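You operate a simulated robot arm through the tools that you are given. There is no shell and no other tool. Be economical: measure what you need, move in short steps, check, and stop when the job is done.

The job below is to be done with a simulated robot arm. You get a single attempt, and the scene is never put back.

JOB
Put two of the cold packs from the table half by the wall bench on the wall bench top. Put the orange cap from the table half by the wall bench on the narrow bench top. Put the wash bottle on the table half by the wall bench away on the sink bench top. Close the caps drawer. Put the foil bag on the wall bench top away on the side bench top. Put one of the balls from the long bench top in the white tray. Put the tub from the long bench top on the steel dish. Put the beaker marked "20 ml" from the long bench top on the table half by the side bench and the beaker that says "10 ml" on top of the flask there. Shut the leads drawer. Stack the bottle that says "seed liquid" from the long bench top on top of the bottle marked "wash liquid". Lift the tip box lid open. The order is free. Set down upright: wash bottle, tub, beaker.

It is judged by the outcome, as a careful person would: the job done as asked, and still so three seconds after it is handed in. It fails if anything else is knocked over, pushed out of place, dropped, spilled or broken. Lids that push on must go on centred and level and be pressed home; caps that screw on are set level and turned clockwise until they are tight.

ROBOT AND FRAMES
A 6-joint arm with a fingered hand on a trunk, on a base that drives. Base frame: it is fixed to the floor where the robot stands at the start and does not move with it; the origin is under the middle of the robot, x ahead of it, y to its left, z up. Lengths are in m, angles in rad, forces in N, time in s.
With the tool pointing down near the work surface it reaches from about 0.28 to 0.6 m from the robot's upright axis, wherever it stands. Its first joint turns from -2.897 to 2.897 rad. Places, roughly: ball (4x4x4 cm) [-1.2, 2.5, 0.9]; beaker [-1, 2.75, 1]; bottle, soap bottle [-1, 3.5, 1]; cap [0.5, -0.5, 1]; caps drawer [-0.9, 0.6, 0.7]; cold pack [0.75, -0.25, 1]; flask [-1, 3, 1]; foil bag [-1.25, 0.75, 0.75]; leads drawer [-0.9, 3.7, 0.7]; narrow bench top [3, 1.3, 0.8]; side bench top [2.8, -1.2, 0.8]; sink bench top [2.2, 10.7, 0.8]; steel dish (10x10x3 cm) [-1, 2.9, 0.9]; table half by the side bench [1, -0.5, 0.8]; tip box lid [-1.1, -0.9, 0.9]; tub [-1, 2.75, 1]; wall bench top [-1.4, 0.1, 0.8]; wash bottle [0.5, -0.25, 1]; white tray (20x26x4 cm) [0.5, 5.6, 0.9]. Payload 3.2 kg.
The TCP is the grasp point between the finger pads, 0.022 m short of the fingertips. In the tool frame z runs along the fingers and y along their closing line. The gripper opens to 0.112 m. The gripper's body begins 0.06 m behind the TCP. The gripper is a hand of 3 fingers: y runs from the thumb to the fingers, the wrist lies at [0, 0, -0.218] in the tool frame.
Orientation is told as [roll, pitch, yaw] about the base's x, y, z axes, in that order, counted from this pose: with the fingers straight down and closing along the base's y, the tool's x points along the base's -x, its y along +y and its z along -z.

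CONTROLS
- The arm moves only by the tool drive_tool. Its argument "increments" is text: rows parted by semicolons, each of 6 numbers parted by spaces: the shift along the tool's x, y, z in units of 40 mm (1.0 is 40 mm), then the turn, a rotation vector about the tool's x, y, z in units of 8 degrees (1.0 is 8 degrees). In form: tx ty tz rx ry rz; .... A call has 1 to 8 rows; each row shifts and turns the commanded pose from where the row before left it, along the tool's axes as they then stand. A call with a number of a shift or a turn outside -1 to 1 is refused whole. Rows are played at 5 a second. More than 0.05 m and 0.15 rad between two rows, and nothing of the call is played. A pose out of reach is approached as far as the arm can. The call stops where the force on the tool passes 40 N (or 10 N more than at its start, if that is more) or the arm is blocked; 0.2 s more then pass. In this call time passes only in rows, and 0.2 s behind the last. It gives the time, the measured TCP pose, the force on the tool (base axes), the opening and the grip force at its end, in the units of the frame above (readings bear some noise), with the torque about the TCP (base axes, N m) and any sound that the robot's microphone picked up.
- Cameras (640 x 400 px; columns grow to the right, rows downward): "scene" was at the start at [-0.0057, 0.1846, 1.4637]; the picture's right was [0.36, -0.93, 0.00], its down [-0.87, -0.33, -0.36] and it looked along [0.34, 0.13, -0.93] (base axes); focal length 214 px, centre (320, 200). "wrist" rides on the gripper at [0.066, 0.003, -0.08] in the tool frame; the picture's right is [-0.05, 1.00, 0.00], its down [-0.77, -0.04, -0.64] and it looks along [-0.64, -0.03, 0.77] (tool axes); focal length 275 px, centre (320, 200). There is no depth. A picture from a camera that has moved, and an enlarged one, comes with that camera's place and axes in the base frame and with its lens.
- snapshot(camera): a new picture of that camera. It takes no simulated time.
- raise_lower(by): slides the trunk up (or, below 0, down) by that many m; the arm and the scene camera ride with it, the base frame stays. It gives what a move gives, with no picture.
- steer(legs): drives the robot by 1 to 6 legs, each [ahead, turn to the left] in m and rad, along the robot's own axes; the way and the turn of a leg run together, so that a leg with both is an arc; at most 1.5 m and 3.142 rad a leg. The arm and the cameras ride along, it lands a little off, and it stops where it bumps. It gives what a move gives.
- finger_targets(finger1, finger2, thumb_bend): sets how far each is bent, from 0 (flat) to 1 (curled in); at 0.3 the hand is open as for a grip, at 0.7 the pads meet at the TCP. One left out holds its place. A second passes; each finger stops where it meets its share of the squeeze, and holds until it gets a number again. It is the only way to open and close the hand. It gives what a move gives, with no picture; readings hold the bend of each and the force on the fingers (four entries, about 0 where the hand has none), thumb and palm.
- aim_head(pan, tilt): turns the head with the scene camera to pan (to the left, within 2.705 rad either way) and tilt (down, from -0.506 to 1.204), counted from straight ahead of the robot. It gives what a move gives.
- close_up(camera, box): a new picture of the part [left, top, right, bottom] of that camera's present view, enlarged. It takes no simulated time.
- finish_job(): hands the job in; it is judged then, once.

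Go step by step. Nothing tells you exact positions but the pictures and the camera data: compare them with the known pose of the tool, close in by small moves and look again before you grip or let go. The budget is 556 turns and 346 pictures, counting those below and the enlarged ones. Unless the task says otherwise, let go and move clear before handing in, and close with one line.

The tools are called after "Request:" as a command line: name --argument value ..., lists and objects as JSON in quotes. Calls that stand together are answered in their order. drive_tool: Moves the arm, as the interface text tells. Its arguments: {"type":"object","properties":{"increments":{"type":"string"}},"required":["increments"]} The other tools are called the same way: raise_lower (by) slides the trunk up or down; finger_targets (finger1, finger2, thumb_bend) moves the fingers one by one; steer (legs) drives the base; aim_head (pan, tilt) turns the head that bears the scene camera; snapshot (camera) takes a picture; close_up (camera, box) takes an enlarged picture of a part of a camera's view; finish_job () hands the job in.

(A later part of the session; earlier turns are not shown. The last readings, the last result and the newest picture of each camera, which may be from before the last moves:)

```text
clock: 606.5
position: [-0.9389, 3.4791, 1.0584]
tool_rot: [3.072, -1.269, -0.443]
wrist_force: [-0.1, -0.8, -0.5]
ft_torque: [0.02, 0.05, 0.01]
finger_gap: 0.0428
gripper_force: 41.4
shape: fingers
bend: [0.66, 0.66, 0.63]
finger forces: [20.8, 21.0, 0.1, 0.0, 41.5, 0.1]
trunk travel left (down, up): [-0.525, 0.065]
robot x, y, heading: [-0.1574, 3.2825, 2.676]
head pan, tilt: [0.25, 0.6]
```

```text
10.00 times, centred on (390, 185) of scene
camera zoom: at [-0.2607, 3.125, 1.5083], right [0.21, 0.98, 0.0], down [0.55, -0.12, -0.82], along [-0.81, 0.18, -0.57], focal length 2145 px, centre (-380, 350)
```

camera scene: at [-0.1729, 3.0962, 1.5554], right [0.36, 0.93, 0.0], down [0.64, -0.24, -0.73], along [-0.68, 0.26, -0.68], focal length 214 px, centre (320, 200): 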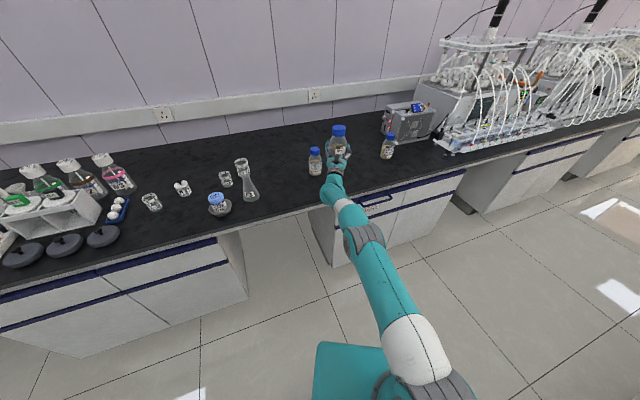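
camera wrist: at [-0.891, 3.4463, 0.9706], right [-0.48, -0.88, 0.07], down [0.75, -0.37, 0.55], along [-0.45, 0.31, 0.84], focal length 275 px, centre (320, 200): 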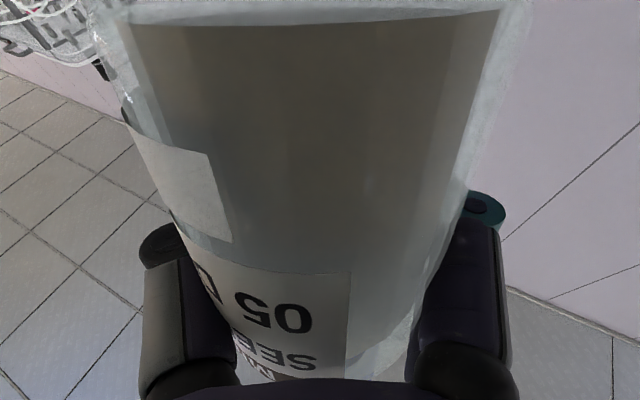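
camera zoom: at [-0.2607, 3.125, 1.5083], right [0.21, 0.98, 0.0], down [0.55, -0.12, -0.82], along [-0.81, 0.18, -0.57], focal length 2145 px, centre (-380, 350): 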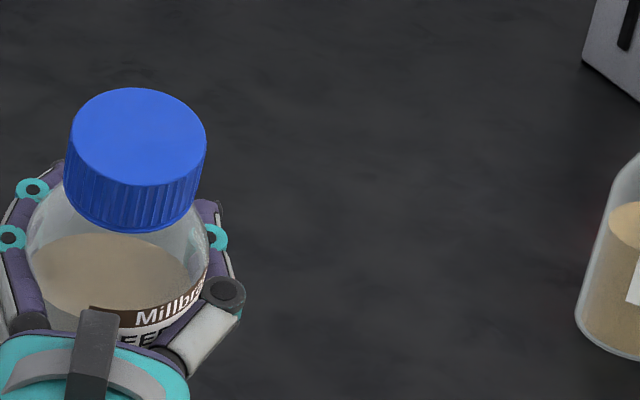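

The cap's ellipse shows the bottle now leans about 20° toward me, held firmly by the hand. I lift it off and correct its tilt before placing again.

Request:
raise_lower --by 0.05

Request:
drive_tool --increments "0 0 0 0 0.85 0;0 0 0 0 0.85 0;0 0 0 0 0.8 0"

Request:
close_up --camera "scene" --box '[360, 140, 440, 220]'

```text
clock: 607.4
position: [-0.9388, 3.4801, 1.1085]
tool_rot: [3.07, -1.269, -0.444]
wrist_force: [-0.4, -0.3, -3.0]
ft_torque: [0.05, 0.1, 0.01]
finger_gap: 0.0427
gripper_force: 41.2
shape: fingers
bend: [0.66, 0.66, 0.63]
finger forces: [20.5, 20.9, 0.0, 0.0, 41.5, 0.0]
trunk travel left (down, up): [-0.575, 0.015]
robot x, y, heading: [-0.1552, 3.2857, 2.676]
head pan, tilt: [0.25, 0.6]
```

```text
clock: 608.2
position: [-0.9409, 3.4793, 1.1083]
tool_rot: [0.411, -1.518, 2.223]
wrist_force: [-0.4, -0.4, -3.8]
ft_torque: [0.06, 0.09, 0.0]
finger_gap: 0.0427
gripper_force: 40.5
shape: fingers
bend: [0.66, 0.66, 0.64]
finger forces: [20.1, 20.2, 0.0, 0.0, 40.7, 0.0]
trunk travel left (down, up): [-0.575, 0.015]
robot x, y, heading: [-0.1573, 3.285, 2.676]
head pan, tilt: [0.25, 0.6]
```

```text
5.00 times, centred on (400, 180) of scene
camera zoom: at [-0.2609, 3.1252, 1.5583], right [0.21, 0.98, 0.0], down [0.55, -0.12, -0.82], along [-0.81, 0.18, -0.57], focal length 1072 px, centre (-80, 300)
```

zoom: 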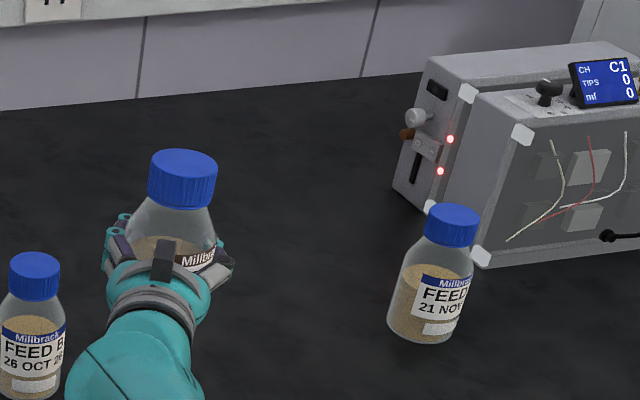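

Request:
close_up --camera "scene" --box '[380, 160, 420, 200]'

Request:
snapshot --camera "wrist"

```text
10.00 times, centred on (400, 180) of scene
camera zoom: at [-0.2609, 3.1252, 1.5583], right [0.21, 0.98, 0.0], down [0.55, -0.12, -0.82], along [-0.81, 0.18, -0.57], focal length 2145 px, centre (-480, 400)
```

zoom: 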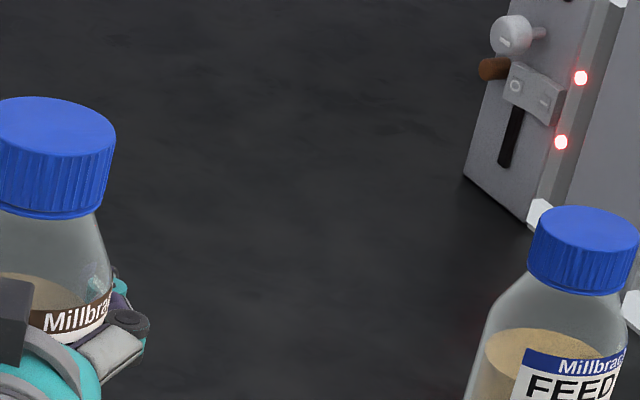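

```text
139 pictures are left
camera wrist: at [-0.8678, 3.4336, 1.045], right [-0.49, -0.87, 0.07], down [0.55, -0.25, 0.8], along [-0.68, 0.43, 0.6], focal length 275 px, centre (320, 200)
```

wrist: 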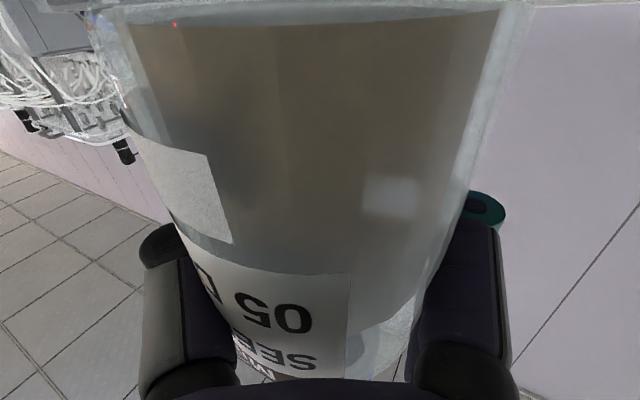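

It is upright again. Analysis of the grip shows the bottle's axis sits ~25 mm behind the TCP (that is why it leaned), so I move forward 37 mm and left 5 mm.

Request:
drive_tool --increments "0 0.06 0.46 0 0 0;0 0.06 0.46 0 0 0"

Request:
close_up --camera "scene" --box '[360, 140, 440, 220]'

```text
clock: 608.8
position: [-0.9554, 3.4856, 1.1064]
tool_rot: [0.393, -1.518, 2.234]
wrist_force: [0.8, 0.4, -5.4]
ft_torque: [0.02, 0.09, -0.02]
finger_gap: 0.0426
gripper_force: 39.6
shape: fingers
bend: [0.66, 0.66, 0.64]
finger forces: [19.6, 20.0, 0.1, 0.0, 39.9, 0.0]
out of reach, approached as far as the arm can: row 1, 2
trunk travel left (down, up): [-0.575, 0.015]
robot x, y, heading: [-0.1559, 3.2839, 2.677]
head pan, tilt: [0.25, 0.6]
```

```text
5.00 times, centred on (400, 180) of scene
camera zoom: at [-0.2609, 3.1252, 1.5583], right [0.21, 0.98, 0.0], down [0.55, -0.12, -0.82], along [-0.81, 0.18, -0.57], focal length 1072 px, centre (-80, 300)
```

zoom: 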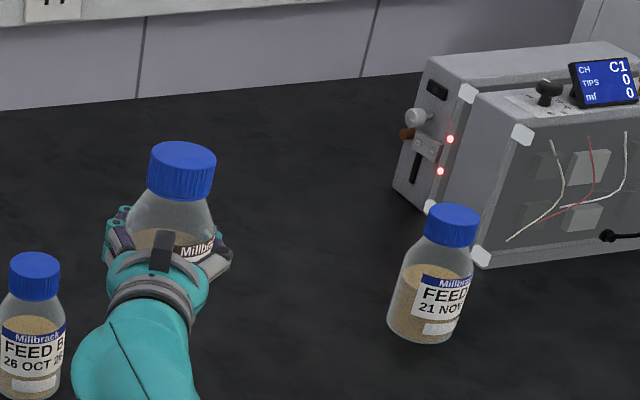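

Request:
steer --legs '[[0.021, 0]]'

Request:
close_up --camera "scene" --box '[375, 150, 415, 190]'

```text
clock: 609.6
position: [-0.9739, 3.4954, 1.1063]
tool_rot: [0.383, -1.516, 2.246]
wrist_force: [0.8, 0.7, -4.5]
ft_torque: [0.06, 0.07, -0.01]
finger_gap: 0.0425
gripper_force: 39.4
shape: fingers
bend: [0.66, 0.66, 0.64]
finger forces: [19.6, 19.9, 0.1, 0.0, 39.8, 0.0]
trunk travel left (down, up): [-0.575, 0.015]
robot x, y, heading: [-0.1692, 3.2904, 2.679]
head pan, tilt: [0.25, 0.6]
```

```text
10.00 times, centred on (395, 170) of scene
camera zoom: at [-0.2813, 3.1352, 1.5582], right [0.21, 0.98, 0.0], down [0.55, -0.12, -0.82], along [-0.81, 0.18, -0.57], focal length 2145 px, centre (-430, 500)
```

zoom: 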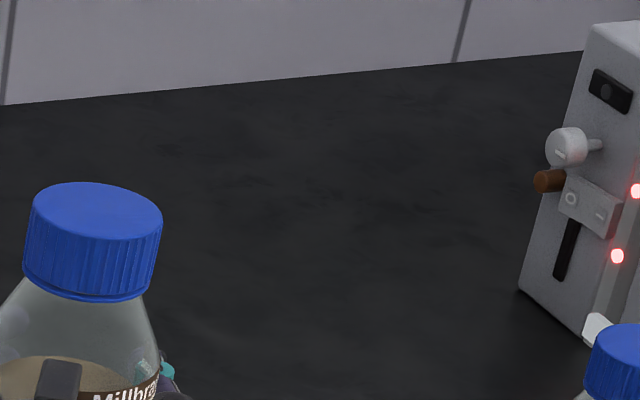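

Request:
drive_tool --increments "0 0.05 0 0 0.35 -0.15"

Request:
raise_lower --by -0.03

Request:
close_up --camera "scene" --box '[375, 150, 415, 190]'

```text
clock: 610.0
position: [-0.9719, 3.4934, 1.1078]
tool_rot: [-0.005, -1.472, 2.631]
wrist_force: [-0.1, -0.4, -4.1]
ft_torque: [0.05, 0.07, 0.03]
finger_gap: 0.0425
gripper_force: 39.9
shape: fingers
bend: [0.66, 0.66, 0.64]
finger forces: [19.4, 19.9, 0.1, 0.1, 39.5, 0.0]
trunk travel left (down, up): [-0.575, 0.015]
robot x, y, heading: [-0.1742, 3.2931, 2.675]
head pan, tilt: [0.25, 0.6]
```

```text
clock: 610.8
position: [-0.9731, 3.4932, 1.0779]
tool_rot: [-0.007, -1.472, 2.635]
wrist_force: [-0.1, 1.0, -4.4]
ft_torque: [0.05, 0.01, -0.03]
finger_gap: 0.0423
gripper_force: 40.0
shape: fingers
bend: [0.66, 0.66, 0.64]
finger forces: [19.3, 19.9, 0.1, 0.0, 39.6, 0.0]
trunk travel left (down, up): [-0.545, 0.045]
robot x, y, heading: [-0.1741, 3.2918, 2.677]
head pan, tilt: [0.25, 0.6]
```

```text
10.00 times, centred on (395, 170) of scene
camera zoom: at [-0.2797, 3.1347, 1.5282], right [0.21, 0.98, 0.0], down [0.55, -0.12, -0.82], along [-0.81, 0.18, -0.57], focal length 2145 px, centre (-430, 500)
```

zoom: 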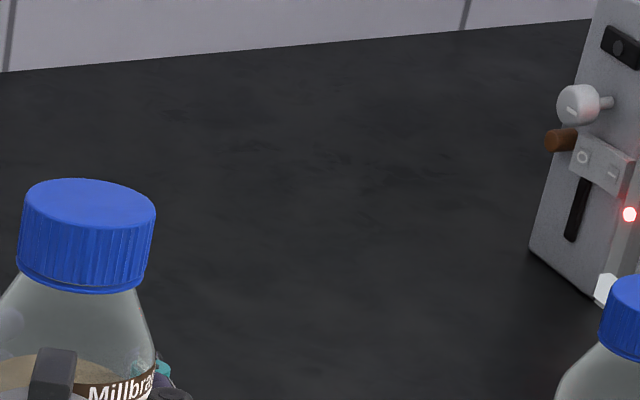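

Upright within about 2° and centred. Lowering in small steps.

Request:
drive_tool --increments "0.1 0 0.01 0 0 0;0.1 0 0.01 0 0 0"

Request:
drive_tool --increments "0.08 0 0.008 0 0 0"

Request:
drive_tool --increments "0.06 0 0.006 0 0 0"

```text
clock: 611.4
position: [-0.9731, 3.4924, 1.0689]
tool_rot: [-0.015, -1.473, 2.644]
wrist_force: [-0.2, 0.0, -4.2]
ft_torque: [0.02, 0.06, 0.0]
finger_gap: 0.0427
gripper_force: 39.5
shape: fingers
bend: [0.66, 0.66, 0.64]
finger forces: [19.3, 19.8, 0.0, 0.0, 39.5, 0.1]
trunk travel left (down, up): [-0.545, 0.045]
robot x, y, heading: [-0.1766, 3.2924, 2.675]
head pan, tilt: [0.25, 0.6]
```

```text
clock: 611.8
position: [-0.9738, 3.4946, 1.0651]
tool_rot: [-0.01, -1.471, 2.64]
wrist_force: [0.5, 0.3, -4.6]
ft_torque: [0.09, 0.09, -0.03]
finger_gap: 0.0423
gripper_force: 39.3
shape: fingers
bend: [0.66, 0.66, 0.64]
finger forces: [19.4, 19.7, 0.0, 0.1, 39.5, 0.0]
trunk travel left (down, up): [-0.545, 0.045]
robot x, y, heading: [-0.1737, 3.29, 2.674]
head pan, tilt: [0.25, 0.6]
```

```text
clock: 612.2
position: [-0.9734, 3.4923, 1.0642]
tool_rot: [-0.01, -1.474, 2.636]
wrist_force: [0.2, 1.0, -3.8]
ft_torque: [0.05, 0.08, 0.01]
finger_gap: 0.0426
gripper_force: 38.6
shape: fingers
bend: [0.66, 0.66, 0.64]
finger forces: [19.4, 19.7, 0.1, 0.0, 39.5, 0.0]
trunk travel left (down, up): [-0.545, 0.045]
robot x, y, heading: [-0.1737, 3.2935, 2.676]
head pan, tilt: [0.25, 0.6]
```

Request:
drive_tool --increments "0.06 0 0.006 0 0 0;0.06 0 0.006 0 0 0"

Request:
drive_tool --increments "0.05 0 0.005 0 0 0"

Request:
drive_tool --increments "0.05 0 0.005 0 0 0"

```text
clock: 612.8
position: [-0.9736, 3.4933, 1.0591]
tool_rot: [0.0, -1.472, 2.628]
wrist_force: [-0.1, -1.4, -3.4]
ft_torque: [0.05, 0.07, 0.0]
finger_gap: 0.0425
gripper_force: 39.3
shape: fingers
bend: [0.66, 0.66, 0.64]
finger forces: [19.4, 19.7, 0.0, 0.0, 39.5, 0.0]
trunk travel left (down, up): [-0.545, 0.045]
robot x, y, heading: [-0.1764, 3.2931, 2.678]
head pan, tilt: [0.25, 0.6]
```

```text
clock: 613.2
position: [-0.9731, 3.4934, 1.0557]
tool_rot: [-0.008, -1.473, 2.636]
wrist_force: [0.6, 0.0, -3.1]
ft_torque: [0.04, 0.08, -0.01]
finger_gap: 0.0425
gripper_force: 38.7
shape: fingers
bend: [0.66, 0.66, 0.64]
finger forces: [19.4, 19.8, 0.0, 0.0, 39.5, 0.1]
trunk travel left (down, up): [-0.545, 0.045]
robot x, y, heading: [-0.1762, 3.2976, 2.679]
head pan, tilt: [0.25, 0.6]
```

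```text
clock: 613.6
position: [-0.9725, 3.493, 1.0551]
tool_rot: [-0.01, -1.474, 2.638]
wrist_force: [0.3, 0.7, -2.4]
ft_torque: [0.05, 0.07, -0.01]
finger_gap: 0.0425
gripper_force: 39.2
shape: fingers
bend: [0.66, 0.66, 0.64]
finger forces: [19.3, 19.9, 0.1, 0.1, 39.6, 0.1]
trunk travel left (down, up): [-0.545, 0.045]
robot x, y, heading: [-0.1717, 3.2889, 2.676]
head pan, tilt: [0.25, 0.6]
```

Request:
drive_tool --increments "0.05 0 0.005 0 0 0"

Request:
drive_tool --increments "0.05 0 0.005 0 0 0"

Request:
close_up --camera "scene" --box '[360, 140, 440, 220]'

```text
clock: 614.0
position: [-0.9721, 3.4931, 1.0543]
tool_rot: [-0.009, -1.474, 2.635]
wrist_force: [0.7, -0.5, 3.7]
ft_torque: [0.07, -0.02, 0.01]
finger_gap: 0.0427
gripper_force: 39.8
shape: fingers
bend: [0.66, 0.67, 0.64]
finger forces: [19.2, 20.4, 0.0, 0.0, 39.8, 0.0]
trunk travel left (down, up): [-0.545, 0.045]
robot x, y, heading: [-0.1739, 3.2944, 2.679]
head pan, tilt: [0.25, 0.6]
```

```text
clock: 614.4
position: [-0.9712, 3.4931, 1.0533]
tool_rot: [-0.006, -1.478, 2.633]
wrist_force: [1.2, -0.2, 10.3]
ft_torque: [0.07, -0.08, 0.01]
finger_gap: 0.0425
gripper_force: 40.4
shape: fingers
bend: [0.66, 0.67, 0.64]
finger forces: [19.0, 21.2, 0.0, 0.1, 40.1, 0.1]
trunk travel left (down, up): [-0.545, 0.045]
robot x, y, heading: [-0.1747, 3.2908, 2.676]
head pan, tilt: [0.25, 0.6]
```

```text
5.00 times, centred on (400, 180) of scene
camera zoom: at [-0.2771, 3.1339, 1.5286], right [0.21, 0.98, 0.0], down [0.55, -0.12, -0.83], along [-0.81, 0.18, -0.56], focal length 1072 px, centre (-80, 300)
```

zoom: 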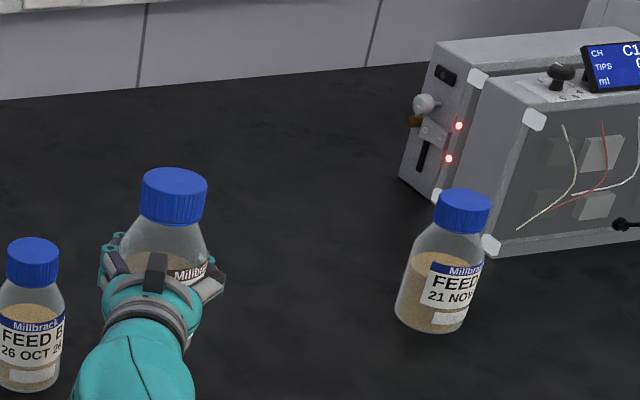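

Contact lies on the mouth's far rim, so the bottle tilts ~2° forward; I level it a touch.

Request:
drive_tool --increments "0 0 0 0 -0.2 0"

Request:
drive_tool --increments "0 0 0 0 -0.1 0"

```text
clock: 614.8
position: [-0.9715, 3.4916, 1.0546]
tool_rot: [-0.006, -1.507, 2.636]
wrist_force: [1.8, -0.6, 15.9]
ft_torque: [0.18, -0.25, -0.04]
finger_gap: 0.0422
gripper_force: 40.3
shape: fingers
bend: [0.66, 0.67, 0.64]
finger forces: [18.9, 21.5, 0.0, 0.0, 40.4, 0.1]
trunk travel left (down, up): [-0.545, 0.045]
robot x, y, heading: [-0.1771, 3.2904, 2.678]
head pan, tilt: [0.25, 0.6]
```

```text
clock: 615.2
position: [-0.971, 3.4908, 1.0545]
tool_rot: [0.002, -1.521, 2.627]
wrist_force: [2.6, -0.4, 17.9]
ft_torque: [0.17, -0.34, -0.04]
finger_gap: 0.0421
gripper_force: 40.4
shape: fingers
bend: [0.66, 0.67, 0.64]
finger forces: [18.9, 21.4, 0.1, 0.1, 40.4, 0.0]
trunk travel left (down, up): [-0.545, 0.045]
robot x, y, heading: [-0.1734, 3.2919, 2.679]
head pan, tilt: [0.25, 0.6]
```

Request:
drive_tool --increments "-0.06 0 0 0 0 -0.25"

Request:
close_up --camera "scene" --box '[370, 155, 410, 195]'

```text
clock: 615.6
position: [-0.9714, 3.4902, 1.0548]
tool_rot: [-0.575, -1.507, -3.079]
wrist_force: [0.6, -2.9, 13.4]
ft_torque: [-0.48, 0.04, 0.0]
finger_gap: 0.0423
gripper_force: 40.9
shape: fingers
bend: [0.66, 0.67, 0.64]
finger forces: [22.3, 20.2, 0.1, 0.0, 40.5, 0.1]
trunk travel left (down, up): [-0.545, 0.045]
robot x, y, heading: [-0.1763, 3.2973, 2.675]
head pan, tilt: [0.25, 0.6]
```

```text
10.00 times, centred on (390, 175) of scene
camera zoom: at [-0.2766, 3.1334, 1.5284], right [0.21, 0.98, 0.0], down [0.55, -0.12, -0.83], along [-0.81, 0.18, -0.56], focal length 2145 px, centre (-380, 450)
```

zoom: 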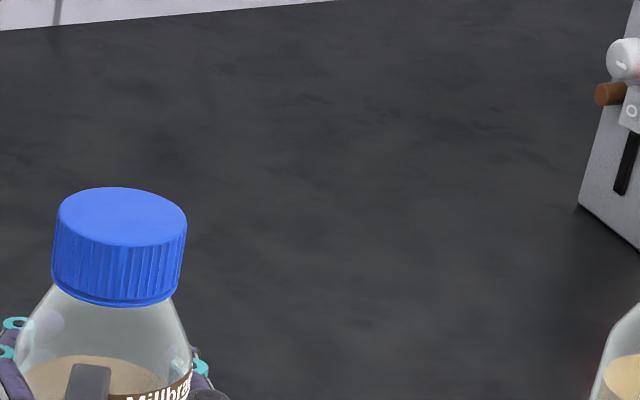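

Request:
drive_tool --increments "-0.08 0 0 0 -0.12 0.12"

Request:
drive_tool --increments "-0.05 0 0 0 0 0"

```text
clock: 616.0
position: [-0.9724, 3.4931, 1.0548]
tool_rot: [-0.452, -1.528, 3.08]
wrist_force: [0.5, -2.2, 3.6]
ft_torque: [-0.18, 0.01, -0.03]
finger_gap: 0.0425
gripper_force: 41.2
shape: fingers
bend: [0.66, 0.67, 0.64]
finger forces: [21.6, 20.0, 0.0, 0.0, 40.5, 0.0]
trunk travel left (down, up): [-0.545, 0.045]
robot x, y, heading: [-0.1742, 3.2913, 2.678]
head pan, tilt: [0.25, 0.6]
```

```text
clock: 616.4
position: [-0.9737, 3.494, 1.0562]
tool_rot: [-0.45, -1.524, 3.077]
wrist_force: [0.7, -0.1, -3.2]
ft_torque: [0.06, 0.05, 0.01]
finger_gap: 0.0422
gripper_force: 41.4
shape: fingers
bend: [0.66, 0.67, 0.64]
finger forces: [20.9, 19.9, 0.1, 0.1, 41.0, 0.0]
trunk travel left (down, up): [-0.545, 0.045]
robot x, y, heading: [-0.1722, 3.2927, 2.675]
head pan, tilt: [0.25, 0.6]
```

Request:
drive_tool --increments "0.05 0 0 0 0 0"

Request:
finger_targets --finger1 0.5 --finger2 0.5 --thumb_bend 0.5

Request:
close_up --camera "scene" --box '[370, 155, 410, 195]'

```text
clock: 616.8
position: [-0.9719, 3.4939, 1.0554]
tool_rot: [-0.451, -1.528, 3.079]
wrist_force: [0.4, -0.2, -4.1]
ft_torque: [0.06, 0.06, 0.0]
finger_gap: 0.0423
gripper_force: 41.2
shape: fingers
bend: [0.66, 0.67, 0.64]
finger forces: [20.9, 19.9, 0.1, 0.0, 41.0, 0.0]
trunk travel left (down, up): [-0.545, 0.045]
robot x, y, heading: [-0.1728, 3.295, 2.675]
head pan, tilt: [0.25, 0.6]
```

```text
clock: 617.8
position: [-0.9739, 3.493, 1.0568]
tool_rot: [-0.458, -1.528, 3.089]
wrist_force: [0.0, 0.4, -3.6]
ft_torque: [0.03, 0.11, -0.01]
finger_gap: 0.0601
gripper_force: 6.3
shape: fingers
bend: [0.5, 0.5, 0.5]
finger forces: [3.5, 2.9, 0.0, 0.0, 5.6, 0.0]
trunk travel left (down, up): [-0.545, 0.045]
robot x, y, heading: [-0.1764, 3.2942, 2.673]
head pan, tilt: [0.25, 0.6]
```

```text
10.00 times, centred on (390, 175) of scene
camera zoom: at [-0.2798, 3.1346, 1.5283], right [0.21, 0.98, 0.0], down [0.55, -0.12, -0.82], along [-0.81, 0.18, -0.57], focal length 2145 px, centre (-380, 450)
```

zoom: 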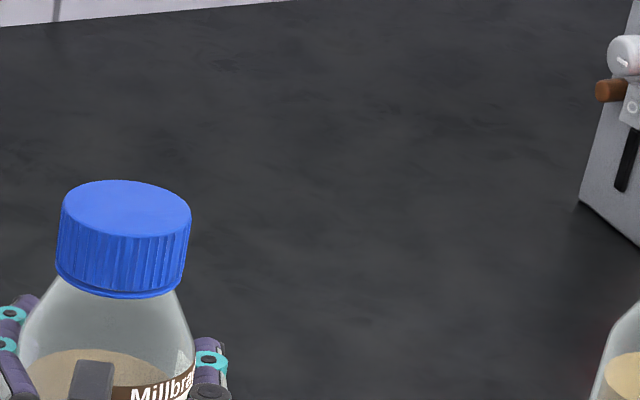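

Request:
drive_tool --increments "0 0 -0.2 0 0 0;0.04 0 0 0 0 0"

Request:
drive_tool --increments "0.04 0 0 0 0 0"

Request:
drive_tool --increments "0.04 0 0 0 0 0"

```text
clock: 618.4
position: [-0.9714, 3.4894, 1.0558]
tool_rot: [-0.467, -1.53, 3.095]
wrist_force: [-0.6, 0.2, -2.9]
ft_torque: [0.03, 0.03, -0.01]
finger_gap: 0.0598
gripper_force: 6.1
shape: fingers
bend: [0.5, 0.5, 0.5]
finger forces: [3.5, 3.4, 0.0, 0.0, 5.8, 0.1]
out of reach, approached as far as the arm can: row 1
trunk travel left (down, up): [-0.545, 0.045]
robot x, y, heading: [-0.1747, 3.2928, 2.674]
head pan, tilt: [0.25, 0.6]
```

```text
clock: 618.8
position: [-0.9713, 3.49, 1.0553]
tool_rot: [-0.476, -1.532, 3.104]
wrist_force: [1.5, -0.9, 2.1]
ft_torque: [-0.03, -0.03, 0.01]
finger_gap: 0.0601
gripper_force: 5.5
shape: fingers
bend: [0.5, 0.5, 0.5]
finger forces: [3.3, 3.3, 0.0, 0.1, 5.7, 0.0]
trunk travel left (down, up): [-0.545, 0.045]
robot x, y, heading: [-0.174, 3.2906, 2.672]
head pan, tilt: [0.25, 0.6]
```

```text
clock: 619.2
position: [-0.9717, 3.4889, 1.0539]
tool_rot: [-0.477, -1.531, 3.106]
wrist_force: [-1.1, -0.8, 7.6]
ft_torque: [-0.12, -0.14, 0.01]
finger_gap: 0.0597
gripper_force: 6.0
shape: fingers
bend: [0.5, 0.5, 0.5]
finger forces: [3.6, 3.5, 0.0, 0.1, 5.4, 0.0]
trunk travel left (down, up): [-0.545, 0.045]
robot x, y, heading: [-0.1769, 3.2909, 2.675]
head pan, tilt: [0.25, 0.6]
```

The contact centre now coincides with the mouth's centre, i.e. flush. I relax and open the fingers fully around it, watching.

Request:
drive_tool --increments "-0.03 0 0 0 0 0"

Request:
finger_targets --finger1 0.42 --finger2 0.42 --thumb_bend 0.42

Request:
close_up --camera "scene" --box '[370, 155, 410, 195]'

```text
clock: 619.6
position: [-0.9706, 3.4899, 1.0549]
tool_rot: [-0.475, -1.53, 3.105]
wrist_force: [0.4, -0.8, 6.5]
ft_torque: [-0.15, -0.16, 0.01]
finger_gap: 0.06
gripper_force: 6.4
shape: fingers
bend: [0.5, 0.5, 0.5]
finger forces: [3.5, 3.5, 0.0, 0.0, 5.3, 0.0]
trunk travel left (down, up): [-0.545, 0.045]
robot x, y, heading: [-0.1707, 3.2878, 2.677]
head pan, tilt: [0.25, 0.6]
```

```text
clock: 620.6
position: [-0.9723, 3.4913, 1.054]
tool_rot: [-0.461, -1.529, 3.089]
wrist_force: [0.3, -0.1, -0.2]
ft_torque: [-0.01, 0.04, -0.03]
finger_gap: 0.0776
gripper_force: 0.6
shape: fingers
bend: [0.42, 0.42, 0.42]
finger forces: [0.2, 0.3, 0.1, 0.1, 0.6, 0.0]
trunk travel left (down, up): [-0.545, 0.045]
robot x, y, heading: [-0.1758, 3.291, 2.672]
head pan, tilt: [0.25, 0.6]
```

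```text
10.00 times, centred on (390, 175) of scene
camera zoom: at [-0.2793, 3.1345, 1.5283], right [0.21, 0.98, 0.0], down [0.55, -0.12, -0.83], along [-0.81, 0.18, -0.56], focal length 2145 px, centre (-380, 450)
```

zoom: 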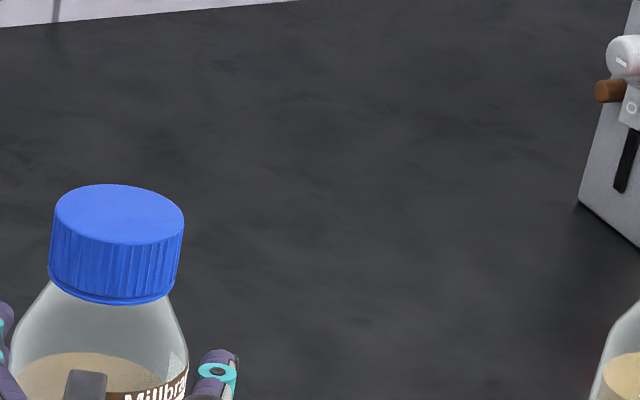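

It stays upright. I open fully and check again.

Request:
finger_targets --finger1 0.3 --finger2 0.3 --thumb_bend 0.3

Request:
close_up --camera "scene" --box '[370, 155, 410, 195]'

Request:
snapshot --camera "wrist"

```text
clock: 621.6
position: [-0.9722, 3.4903, 1.0533]
tool_rot: [-0.461, -1.528, 3.089]
wrist_force: [0.1, -0.3, -0.1]
ft_torque: [-0.01, 0.0, -0.03]
finger_gap: 0.1111
gripper_force: 0.0
shape: fingers
bend: [0.3, 0.3, 0.3]
finger forces: [0.0, 0.0, 0.1, 0.0, 0.0, 0.0]
trunk travel left (down, up): [-0.545, 0.045]
robot x, y, heading: [-0.1734, 3.2958, 2.673]
head pan, tilt: [0.25, 0.6]
```

```text
10.00 times, centred on (390, 175) of scene
camera zoom: at [-0.2792, 3.1345, 1.5283], right [0.21, 0.98, 0.0], down [0.55, -0.12, -0.83], along [-0.81, 0.18, -0.56], focal length 2145 px, centre (-380, 450)
```

zoom: 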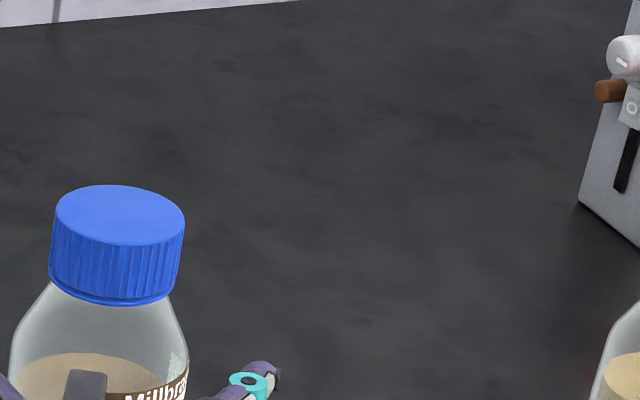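

```text
130 pictures are left
camera wrist: at [-0.8996, 3.4464, 0.9886], right [-0.49, -0.87, 0.03], down [0.54, -0.28, 0.8], along [-0.68, 0.41, 0.61], focal length 275 px, centre (320, 200)
```

wrist: 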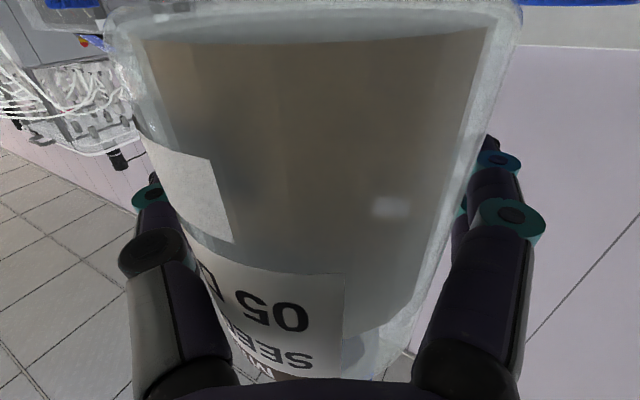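

It stands on its own. I back the robot straight away.

Request:
steer --legs '[[-0.12, 0]]'

Request:
steer --legs '[[-0.15, 0]]'

Request:
snapshot --camera "scene"

```text
clock: 622.8
position: [-0.8647, 3.4368, 1.0533]
tool_rot: [-0.468, -1.529, 3.098]
wrist_force: [-0.4, 0.8, -0.6]
ft_torque: [-0.02, -0.02, 0.01]
finger_gap: 0.1111
gripper_force: 0.1
shape: fingers
bend: [0.3, 0.3, 0.3]
finger forces: [0.0, 0.1, 0.0, 0.1, 0.1, 0.0]
trunk travel left (down, up): [-0.545, 0.045]
robot x, y, heading: [-0.0705, 3.2384, 2.676]
head pan, tilt: [0.25, 0.6]
```

```text
clock: 624.4
position: [-0.7619, 3.3354, 0.8701]
tool_rot: [-0.197, -1.155, 2.805]
wrist_force: [0.3, -0.6, -0.1]
ft_torque: [0.02, 0.04, -0.03]
finger_gap: 0.1115
gripper_force: 0.0
shape: fingers
bend: [0.3, 0.3, 0.3]
finger forces: [0.0, 0.0, 0.1, 0.0, 0.0, 0.0]
trunk travel left (down, up): [-0.545, 0.045]
robot x, y, heading: [0.0627, 3.1742, 2.671]
head pan, tilt: [0.25, 0.6]
stopped in leg 1: the robot was blocked; the commanded pose is now the measured one
```

```text
129 pictures are left
camera scene: at [-0.1217, 3.0489, 1.5334], right [0.22, 0.98, -0.01], down [0.59, -0.14, -0.79], along [-0.78, 0.17, -0.61], focal length 214 px, centre (320, 200)
```

scene: 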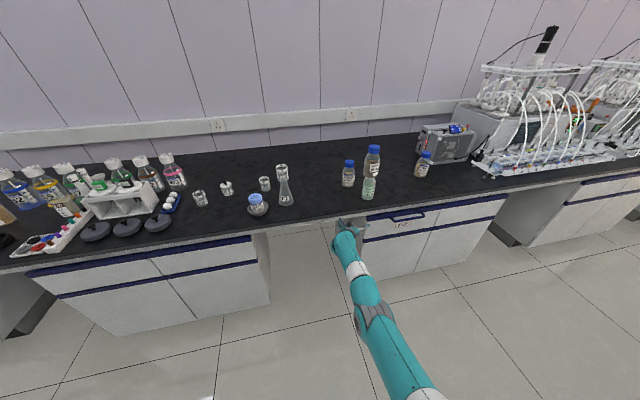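

The stack stands. The rear touched the island behind me and the arm got jolted; I check the state.

Request:
aim_head --pan 0.1 --tilt 0.7

Request:
snapshot --camera "scene"

Request:
aim_head --pan 2.6 --tilt 0.6

Request:
snapshot --camera "scene"

Request:
aim_head --pan -2.6 --tilt 0.6

Request:
snapshot --camera "scene"

```text
clock: 625.1
position: [-0.7706, 3.3411, 0.9152]
tool_rot: [-0.2, -1.24, 2.809]
wrist_force: [-0.6, 0.6, -0.1]
ft_torque: [0.01, 0.01, -0.02]
finger_gap: 0.1117
gripper_force: 0.1
shape: fingers
bend: [0.3, 0.3, 0.3]
finger forces: [0.1, 0.0, 0.0, 0.1, 0.1, 0.0]
trunk travel left (down, up): [-0.545, 0.045]
robot x, y, heading: [0.0596, 3.1754, 2.672]
head pan, tilt: [0.099, 0.7]
```

```text
128 pictures are left
camera scene: at [-0.1114, 3.0633, 1.5258], right [0.36, 0.93, 0.0], down [0.64, -0.25, -0.73], along [-0.68, 0.26, -0.68], focal length 214 px, centre (320, 200)
```

scene: 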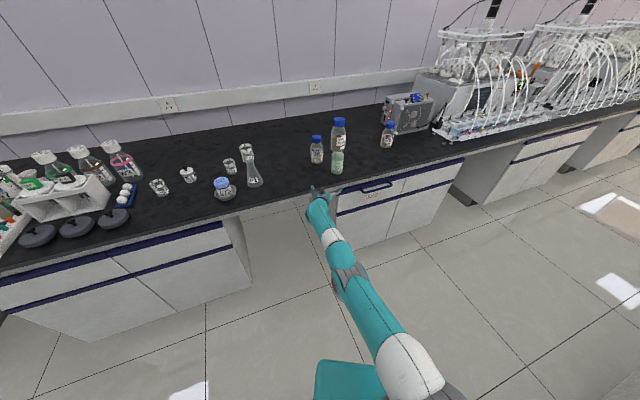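

```text
clock: 627.4
position: [-0.7692, 3.3429, 0.9096]
tool_rot: [-0.188, -1.233, 2.797]
wrist_force: [-0.1, 0.2, -0.5]
ft_torque: [-0.02, 0.01, 0.05]
finger_gap: 0.1116
gripper_force: 0.1
shape: fingers
bend: [0.3, 0.3, 0.3]
finger forces: [0.0, 0.0, 0.0, 0.0, 0.0, 0.0]
trunk travel left (down, up): [-0.545, 0.045]
robot x, y, heading: [0.062, 3.1722, 2.672]
head pan, tilt: [2.601, 0.6]
```

```text
127 pictures are left
camera scene: at [0.0138, 2.9586, 1.5435], right [-0.85, -0.53, -0.03], down [-0.26, 0.46, -0.85], along [0.47, -0.71, -0.52], focal length 214 px, centre (320, 200)
```

scene: 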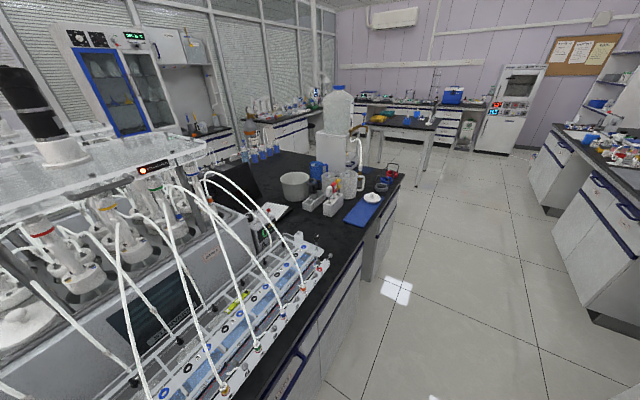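

```text
clock: 631.4
position: [-0.7709, 3.3423, 0.9102]
tool_rot: [-0.192, -1.234, 2.798]
wrist_force: [0.5, 0.1, -0.4]
ft_torque: [0.0, -0.02, -0.02]
finger_gap: 0.1115
gripper_force: 0.1
shape: fingers
bend: [0.3, 0.3, 0.3]
finger forces: [0.1, 0.1, 0.0, 0.1, 0.0, 0.0]
trunk travel left (down, up): [-0.545, 0.045]
robot x, y, heading: [0.0623, 3.1724, 2.673]
head pan, tilt: [-2.601, 0.6]
```

```text
126 pictures are left
camera scene: at [0.0556, 3.0391, 1.5434], right [0.07, -1.0, 0.03], down [-0.52, -0.06, -0.85], along [0.85, 0.05, -0.52], focal length 214 px, centre (320, 200)
```

scene: 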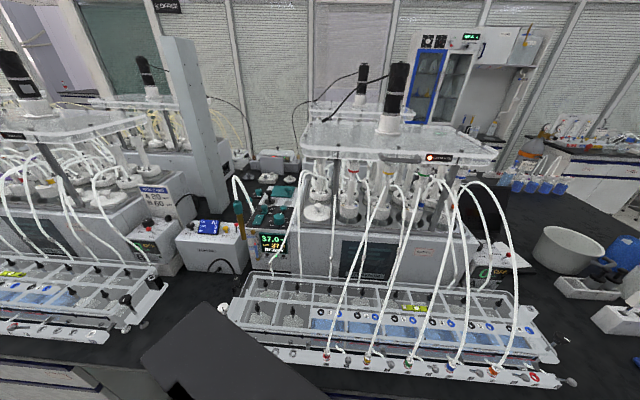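

The rear just rests against the island; nothing is disturbed there. I raise the arm, then move forward to get free.

Request:
drive_tool --increments "-0.94 0 -0.33 0 0 0;-0.94 0 -0.33 0 0 0;-0.94 0 -0.33 0 0 0;-0.94 0 -0.33 0 0 0"

Request:
steer --legs '[[0.12, 0]]'

Request:
aim_head --pan 0.2 --tilt 0.7

Request:
snapshot --camera "scene"

```text
clock: 631.9
position: [-0.7538, 3.3063, 0.8711]
tool_rot: [-0.261, -1.057, 2.855]
wrist_force: [-0.7, -0.1, -0.4]
ft_torque: [0.03, 0.0, -0.06]
finger_gap: 0.1121
gripper_force: 0.1
shape: fingers
bend: [0.3, 0.3, 0.3]
finger forces: [0.1, 0.0, 0.0, 0.0, 0.1, 0.0]
out of reach, approached as far as the arm can: row 1
trunk travel left (down, up): [-0.545, 0.045]
robot x, y, heading: [0.0596, 3.1707, 2.678]
head pan, tilt: [-2.601, 0.6]
stopped in row 2: the arm was blocked; the commanded pose is now the measured one
```

```text
clock: 632.8
position: [-0.7509, 3.3186, 0.907]
tool_rot: [-0.355, -1.11, 2.961]
wrist_force: [0.2, 0.6, -0.3]
ft_torque: [-0.01, 0.01, 0.02]
finger_gap: 0.1116
gripper_force: 0.1
shape: fingers
bend: [0.3, 0.3, 0.3]
finger forces: [0.0, 0.0, 0.1, 0.0, 0.0, 0.0]
trunk travel left (down, up): [-0.545, 0.045]
robot x, y, heading: [0.0216, 3.194, 2.672]
head pan, tilt: [-2.601, 0.6]
stopped in leg 1: the robot was blocked; the commanded pose is now the measured one
```

```text
clock: 635.3
position: [-0.7498, 3.3187, 0.9085]
tool_rot: [-0.356, -1.109, 2.959]
wrist_force: [-0.4, 0.1, -0.1]
ft_torque: [-0.02, 0.03, 0.02]
finger_gap: 0.1119
gripper_force: 0.0
shape: fingers
bend: [0.3, 0.3, 0.3]
finger forces: [0.0, 0.0, 0.0, 0.0, 0.0, 0.0]
trunk travel left (down, up): [-0.545, 0.045]
robot x, y, heading: [0.022, 3.1915, 2.678]
head pan, tilt: [0.201, 0.7]
```

```text
125 pictures are left
camera scene: at [-0.0791, 3.0377, 1.5197], right [0.26, 0.96, 0.0], down [0.62, -0.17, -0.76], along [-0.74, 0.2, -0.64], focal length 214 px, centre (320, 200)
```

scene: 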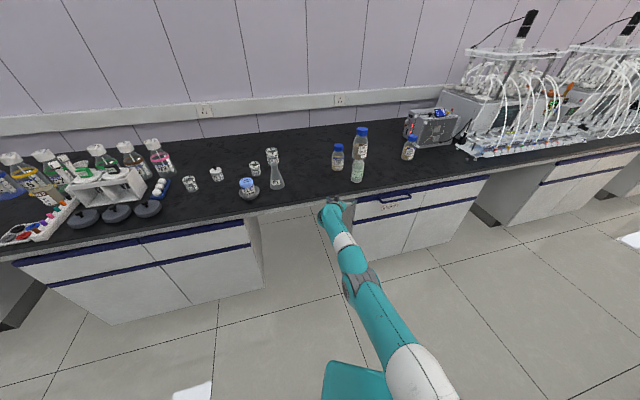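

Request:
snapshot --camera "wrist"

Request:
aim_head --pan -0.2 --tilt 1.2

Request:
snapshot --camera "scene"

```text
124 pictures are left
camera wrist: at [-0.661, 3.2695, 0.8798], right [-0.5, -0.86, -0.11], down [0.17, -0.22, 0.96], along [-0.85, 0.46, 0.25], focal length 275 px, centre (320, 200)
```

wrist: 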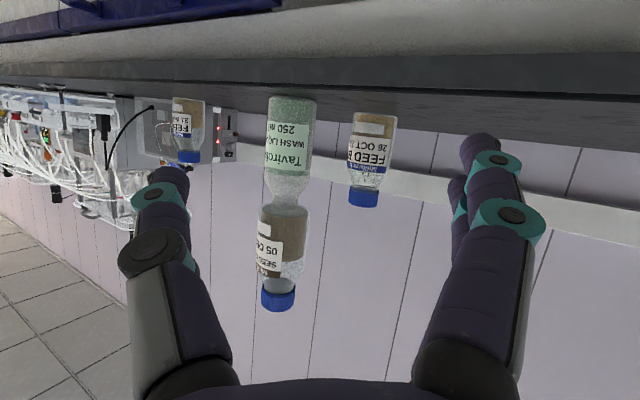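

```text
clock: 636.2
position: [-0.7508, 3.3189, 0.9082]
tool_rot: [-0.356, -1.109, 2.959]
wrist_force: [-0.1, -0.5, -0.6]
ft_torque: [0.05, 0.02, 0.0]
finger_gap: 0.1118
gripper_force: 0.0
shape: fingers
bend: [0.3, 0.3, 0.3]
finger forces: [0.1, 0.1, 0.0, 0.1, 0.0, 0.1]
trunk travel left (down, up): [-0.545, 0.045]
robot x, y, heading: [0.0204, 3.1909, 2.678]
head pan, tilt: [-0.201, 1.201]
```

```text
123 pictures are left
camera scene: at [-0.0411, 3.0499, 1.4838], right [0.62, 0.79, 0.0], down [0.73, -0.58, -0.36], along [-0.28, 0.23, -0.93], focal length 214 px, centre (320, 200)
```

scene: 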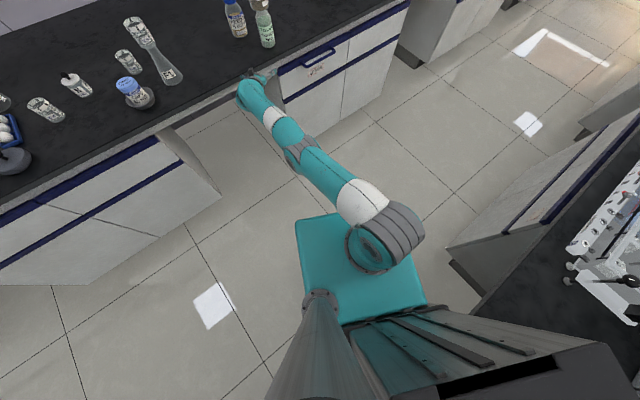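

The stack looks fine. The arm is over-stretched after the jolt, so I draw the hand back toward the robot in small steps.

Request:
drive_tool --increments "0 0 -0.8 0 0.3 0;0 0 -0.8 0 0.3 0"

```text
clock: 636.8
position: [-0.7463, 3.2865, 0.9351]
tool_rot: [-0.303, -1.035, 2.901]
wrist_force: [-0.7, 0.2, 0.1]
ft_torque: [0.01, -0.02, -0.04]
finger_gap: 0.1118
gripper_force: 0.1
shape: fingers
bend: [0.3, 0.3, 0.3]
finger forces: [0.1, 0.1, 0.1, 0.0, 0.0, 0.0]
out of reach, approached as far as the arm can: row 1, 2
trunk travel left (down, up): [-0.545, 0.045]
robot x, y, heading: [0.0197, 3.1941, 2.671]
head pan, tilt: [-0.201, 1.201]
```

Request:
drive_tool --increments "0 0 -0.9 0 0.95 0;0 0 -0.9 0 0.95 0;0 0 -0.9 0 0.95 0;0 0 -0.9 0 0.95 0;0 0 -0.9 0 0.95 0;0 0 -0.9 0 0.95 0"

Request:
snapshot --camera "scene"

```text
clock: 638.2
position: [-0.5708, 3.185, 1.065]
tool_rot: [-0.159, -0.271, 2.681]
wrist_force: [0.5, 0.1, 0.6]
ft_torque: [0.02, 0.02, 0.0]
finger_gap: 0.1119
gripper_force: 0.0
shape: fingers
bend: [0.3, 0.3, 0.3]
finger forces: [0.1, 0.0, 0.0, 0.0, 0.0, 0.1]
out of reach, approached as far as the arm can: row 1, 3, 4, 5, 6
trunk travel left (down, up): [-0.545, 0.045]
robot x, y, heading: [0.0197, 3.1921, 2.678]
head pan, tilt: [-0.201, 1.201]
```

```text
122 pictures are left
camera scene: at [-0.0382, 3.0504, 1.4839], right [0.62, 0.78, 0.0], down [0.73, -0.58, -0.36], along [-0.29, 0.22, -0.93], focal length 214 px, centre (320, 200)
```

scene: 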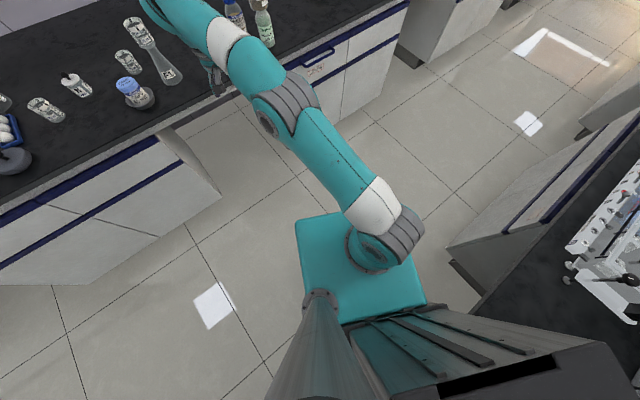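

Request:
drive_tool --increments "0.5 0 -0.5 0 0.95 0;0.8 0 -0.5 0.5 0.95 0;0.9 0 0 0.6 0 0;0.9 0 0 0 0 0;0.9 0 0 0 0 0;0.6 0 0 0 0 0"

Request:
steer --legs '[[0.1, 0]]'

```text
clock: 639.6
position: [-0.4003, 3.0693, 1.073]
tool_rot: [-0.308, 0.006, 2.632]
wrist_force: [0.4, 0.2, 0.0]
ft_torque: [0.01, 0.0, 0.04]
finger_gap: 0.1114
gripper_force: 0.0
shape: fingers
bend: [0.3, 0.3, 0.3]
finger forces: [0.1, 0.0, 0.1, 0.0, 0.0, 0.0]
out of reach, approached as far as the arm can: row 1, 2, 3
trunk travel left (down, up): [-0.545, 0.045]
robot x, y, heading: [0.0232, 3.187, 2.673]
head pan, tilt: [-0.201, 1.201]
```

```text
clock: 640.8
position: [-0.4905, 3.1147, 1.0726]
tool_rot: [-0.306, 0.006, 2.633]
wrist_force: [-0.6, 0.2, -0.1]
ft_torque: [-0.03, -0.02, 0.0]
finger_gap: 0.1119
gripper_force: 0.1
shape: fingers
bend: [0.3, 0.3, 0.3]
finger forces: [0.0, 0.0, 0.1, 0.1, 0.0, 0.0]
trunk travel left (down, up): [-0.545, 0.045]
robot x, y, heading: [-0.0674, 3.2357, 2.673]
head pan, tilt: [-0.201, 1.201]
```

Free again. I straighten the hand and drive to the balls.

Request:
drive_tool --increments "0 0 -0.5 -0.75 0 0;0 0 -0.5 -0.75 0 0;0 0 -0.4 -0.7 0 0"

Request:
steer --legs '[[0, 1.456], [0.74, 0], [0, -0.98]]'

Request:
aim_head --pan 0.25 --tilt 0.85

Request:
snapshot --camera "scene"

Request:
snapshot --camera "wrist"

```text
clock: 641.5
position: [-0.4947, 3.1058, 1.1282]
tool_rot: [0.002, 0.004, 2.634]
wrist_force: [0.3, -0.1, -0.2]
ft_torque: [0.01, 0.01, 0.0]
finger_gap: 0.1118
gripper_force: 0.1
shape: fingers
bend: [0.3, 0.3, 0.3]
finger forces: [0.0, 0.0, 0.0, 0.0, 0.0, 0.0]
trunk travel left (down, up): [-0.545, 0.045]
robot x, y, heading: [-0.0647, 3.2369, 2.673]
head pan, tilt: [-0.201, 1.201]
```

```text
clock: 651.5
position: [-0.8011, 2.3175, 1.1274]
tool_rot: [0.0, 0.004, 3.104]
wrist_force: [0.4, -0.5, -0.6]
ft_torque: [-0.01, 0.01, 0.0]
finger_gap: 0.1118
gripper_force: 0.0
shape: fingers
bend: [0.3, 0.3, 0.3]
finger forces: [0.0, 0.1, 0.0, 0.1, 0.0, 0.0]
trunk travel left (down, up): [-0.545, 0.045]
robot x, y, heading: [-0.4807, 2.6308, -3.14]
head pan, tilt: [-0.201, 1.201]
```

```text
clock: 652.5
position: [-0.8009, 2.3164, 1.1285]
tool_rot: [0.0, 0.006, 3.106]
wrist_force: [-0.4, -0.1, 0.9]
ft_torque: [0.02, -0.02, 0.01]
finger_gap: 0.1118
gripper_force: 0.1
shape: fingers
bend: [0.3, 0.3, 0.3]
finger forces: [0.0, 0.0, 0.0, 0.0, 0.0, 0.0]
trunk travel left (down, up): [-0.545, 0.045]
robot x, y, heading: [-0.4764, 2.6311, -3.132]
head pan, tilt: [0.25, 0.85]
```

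```text
121 pictures are left
camera scene: at [-0.4928, 2.4422, 1.5074], right [-0.25, 0.97, 0.0], down [0.73, 0.19, -0.66], along [-0.64, -0.17, -0.75], focal length 214 px, centre (320, 200)
```

scene: 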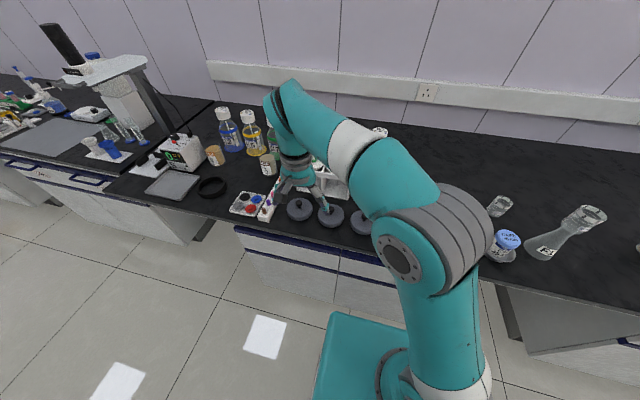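

```text
120 pictures are left
camera wrist: at [-0.7341, 2.31, 1.2076], right [-0.08, -1.0, 0.0], down [-0.77, 0.07, 0.63], along [-0.63, 0.05, -0.77], focal length 275 px, centre (320, 200)
```

wrist: 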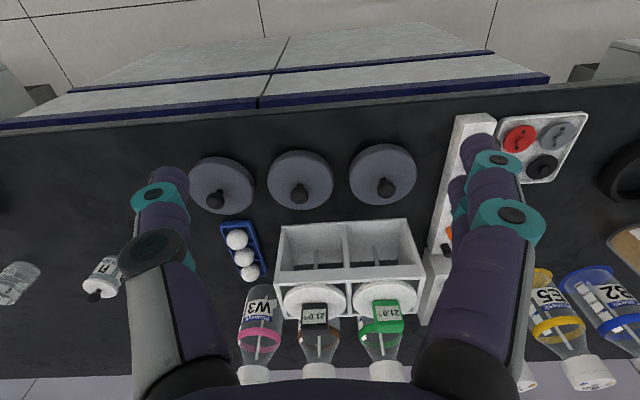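

The nearest ball is at about (-1.086, 2.488), in a blue holder. I drive a little closer and go above it.

Request:
steer --legs '[[0.06, 0]]'

Request:
finger_targets --finger1 0.45 --finger2 0.45 --thumb_bend 0.45

Request:
drive_tool --increments "-0.4 -0.9 0 0 0 0;-0.4 -0.9 0 0 0 0;-0.4 -0.9 0 0 0 0;-0.6 -0.9 0 0 0 0;-0.9 -0.5 0.3 0 0 0;-0.9 0 0.5 0 0 0;-0.9 0 0.5 0 0 0"

Request:
snapshot --camera "wrist"

```text
clock: 653.4
position: [-0.8623, 2.3156, 1.1276]
tool_rot: [0.0, 0.004, 3.105]
wrist_force: [-0.2, -0.3, 0.4]
ft_torque: [0.02, -0.02, -0.05]
finger_gap: 0.1117
gripper_force: 0.1
shape: fingers
bend: [0.3, 0.3, 0.3]
finger forces: [0.0, 0.0, 0.0, 0.0, 0.1, 0.0]
trunk travel left (down, up): [-0.545, 0.045]
robot x, y, heading: [-0.539, 2.6242, -3.136]
head pan, tilt: [0.25, 0.85]
```

```text
clock: 654.4
position: [-0.8615, 2.3166, 1.1284]
tool_rot: [0.002, 0.006, 3.105]
wrist_force: [-0.2, -0.1, -0.5]
ft_torque: [-0.01, -0.01, 0.02]
finger_gap: 0.0702
gripper_force: 0.0
shape: fingers
bend: [0.45, 0.45, 0.45]
finger forces: [0.0, 0.0, 0.0, 0.1, 0.0, 0.0]
trunk travel left (down, up): [-0.545, 0.045]
robot x, y, heading: [-0.5393, 2.6267, -3.134]
head pan, tilt: [0.25, 0.85]
```

```text
clock: 656.0
position: [-1.0351, 2.4898, 1.0729]
tool_rot: [-0.001, 0.005, 3.105]
wrist_force: [0.5, -1.4, 0.0]
ft_torque: [0.0, 0.0, 0.02]
finger_gap: 0.0701
gripper_force: 0.0
shape: fingers
bend: [0.45, 0.45, 0.45]
finger forces: [0.0, 0.0, 0.0, 0.0, 0.0, 0.0]
trunk travel left (down, up): [-0.545, 0.045]
robot x, y, heading: [-0.5379, 2.6279, -3.139]
head pan, tilt: [0.25, 0.85]
```

```text
119 pictures are left
camera wrist: at [-0.9676, 2.4821, 1.153], right [-0.08, -1.0, 0.0], down [-0.77, 0.06, 0.63], along [-0.63, 0.05, -0.78], focal length 275 px, centre (320, 200)
```

wrist: 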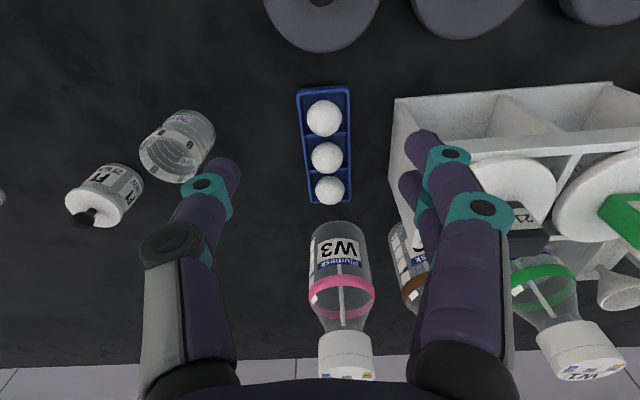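

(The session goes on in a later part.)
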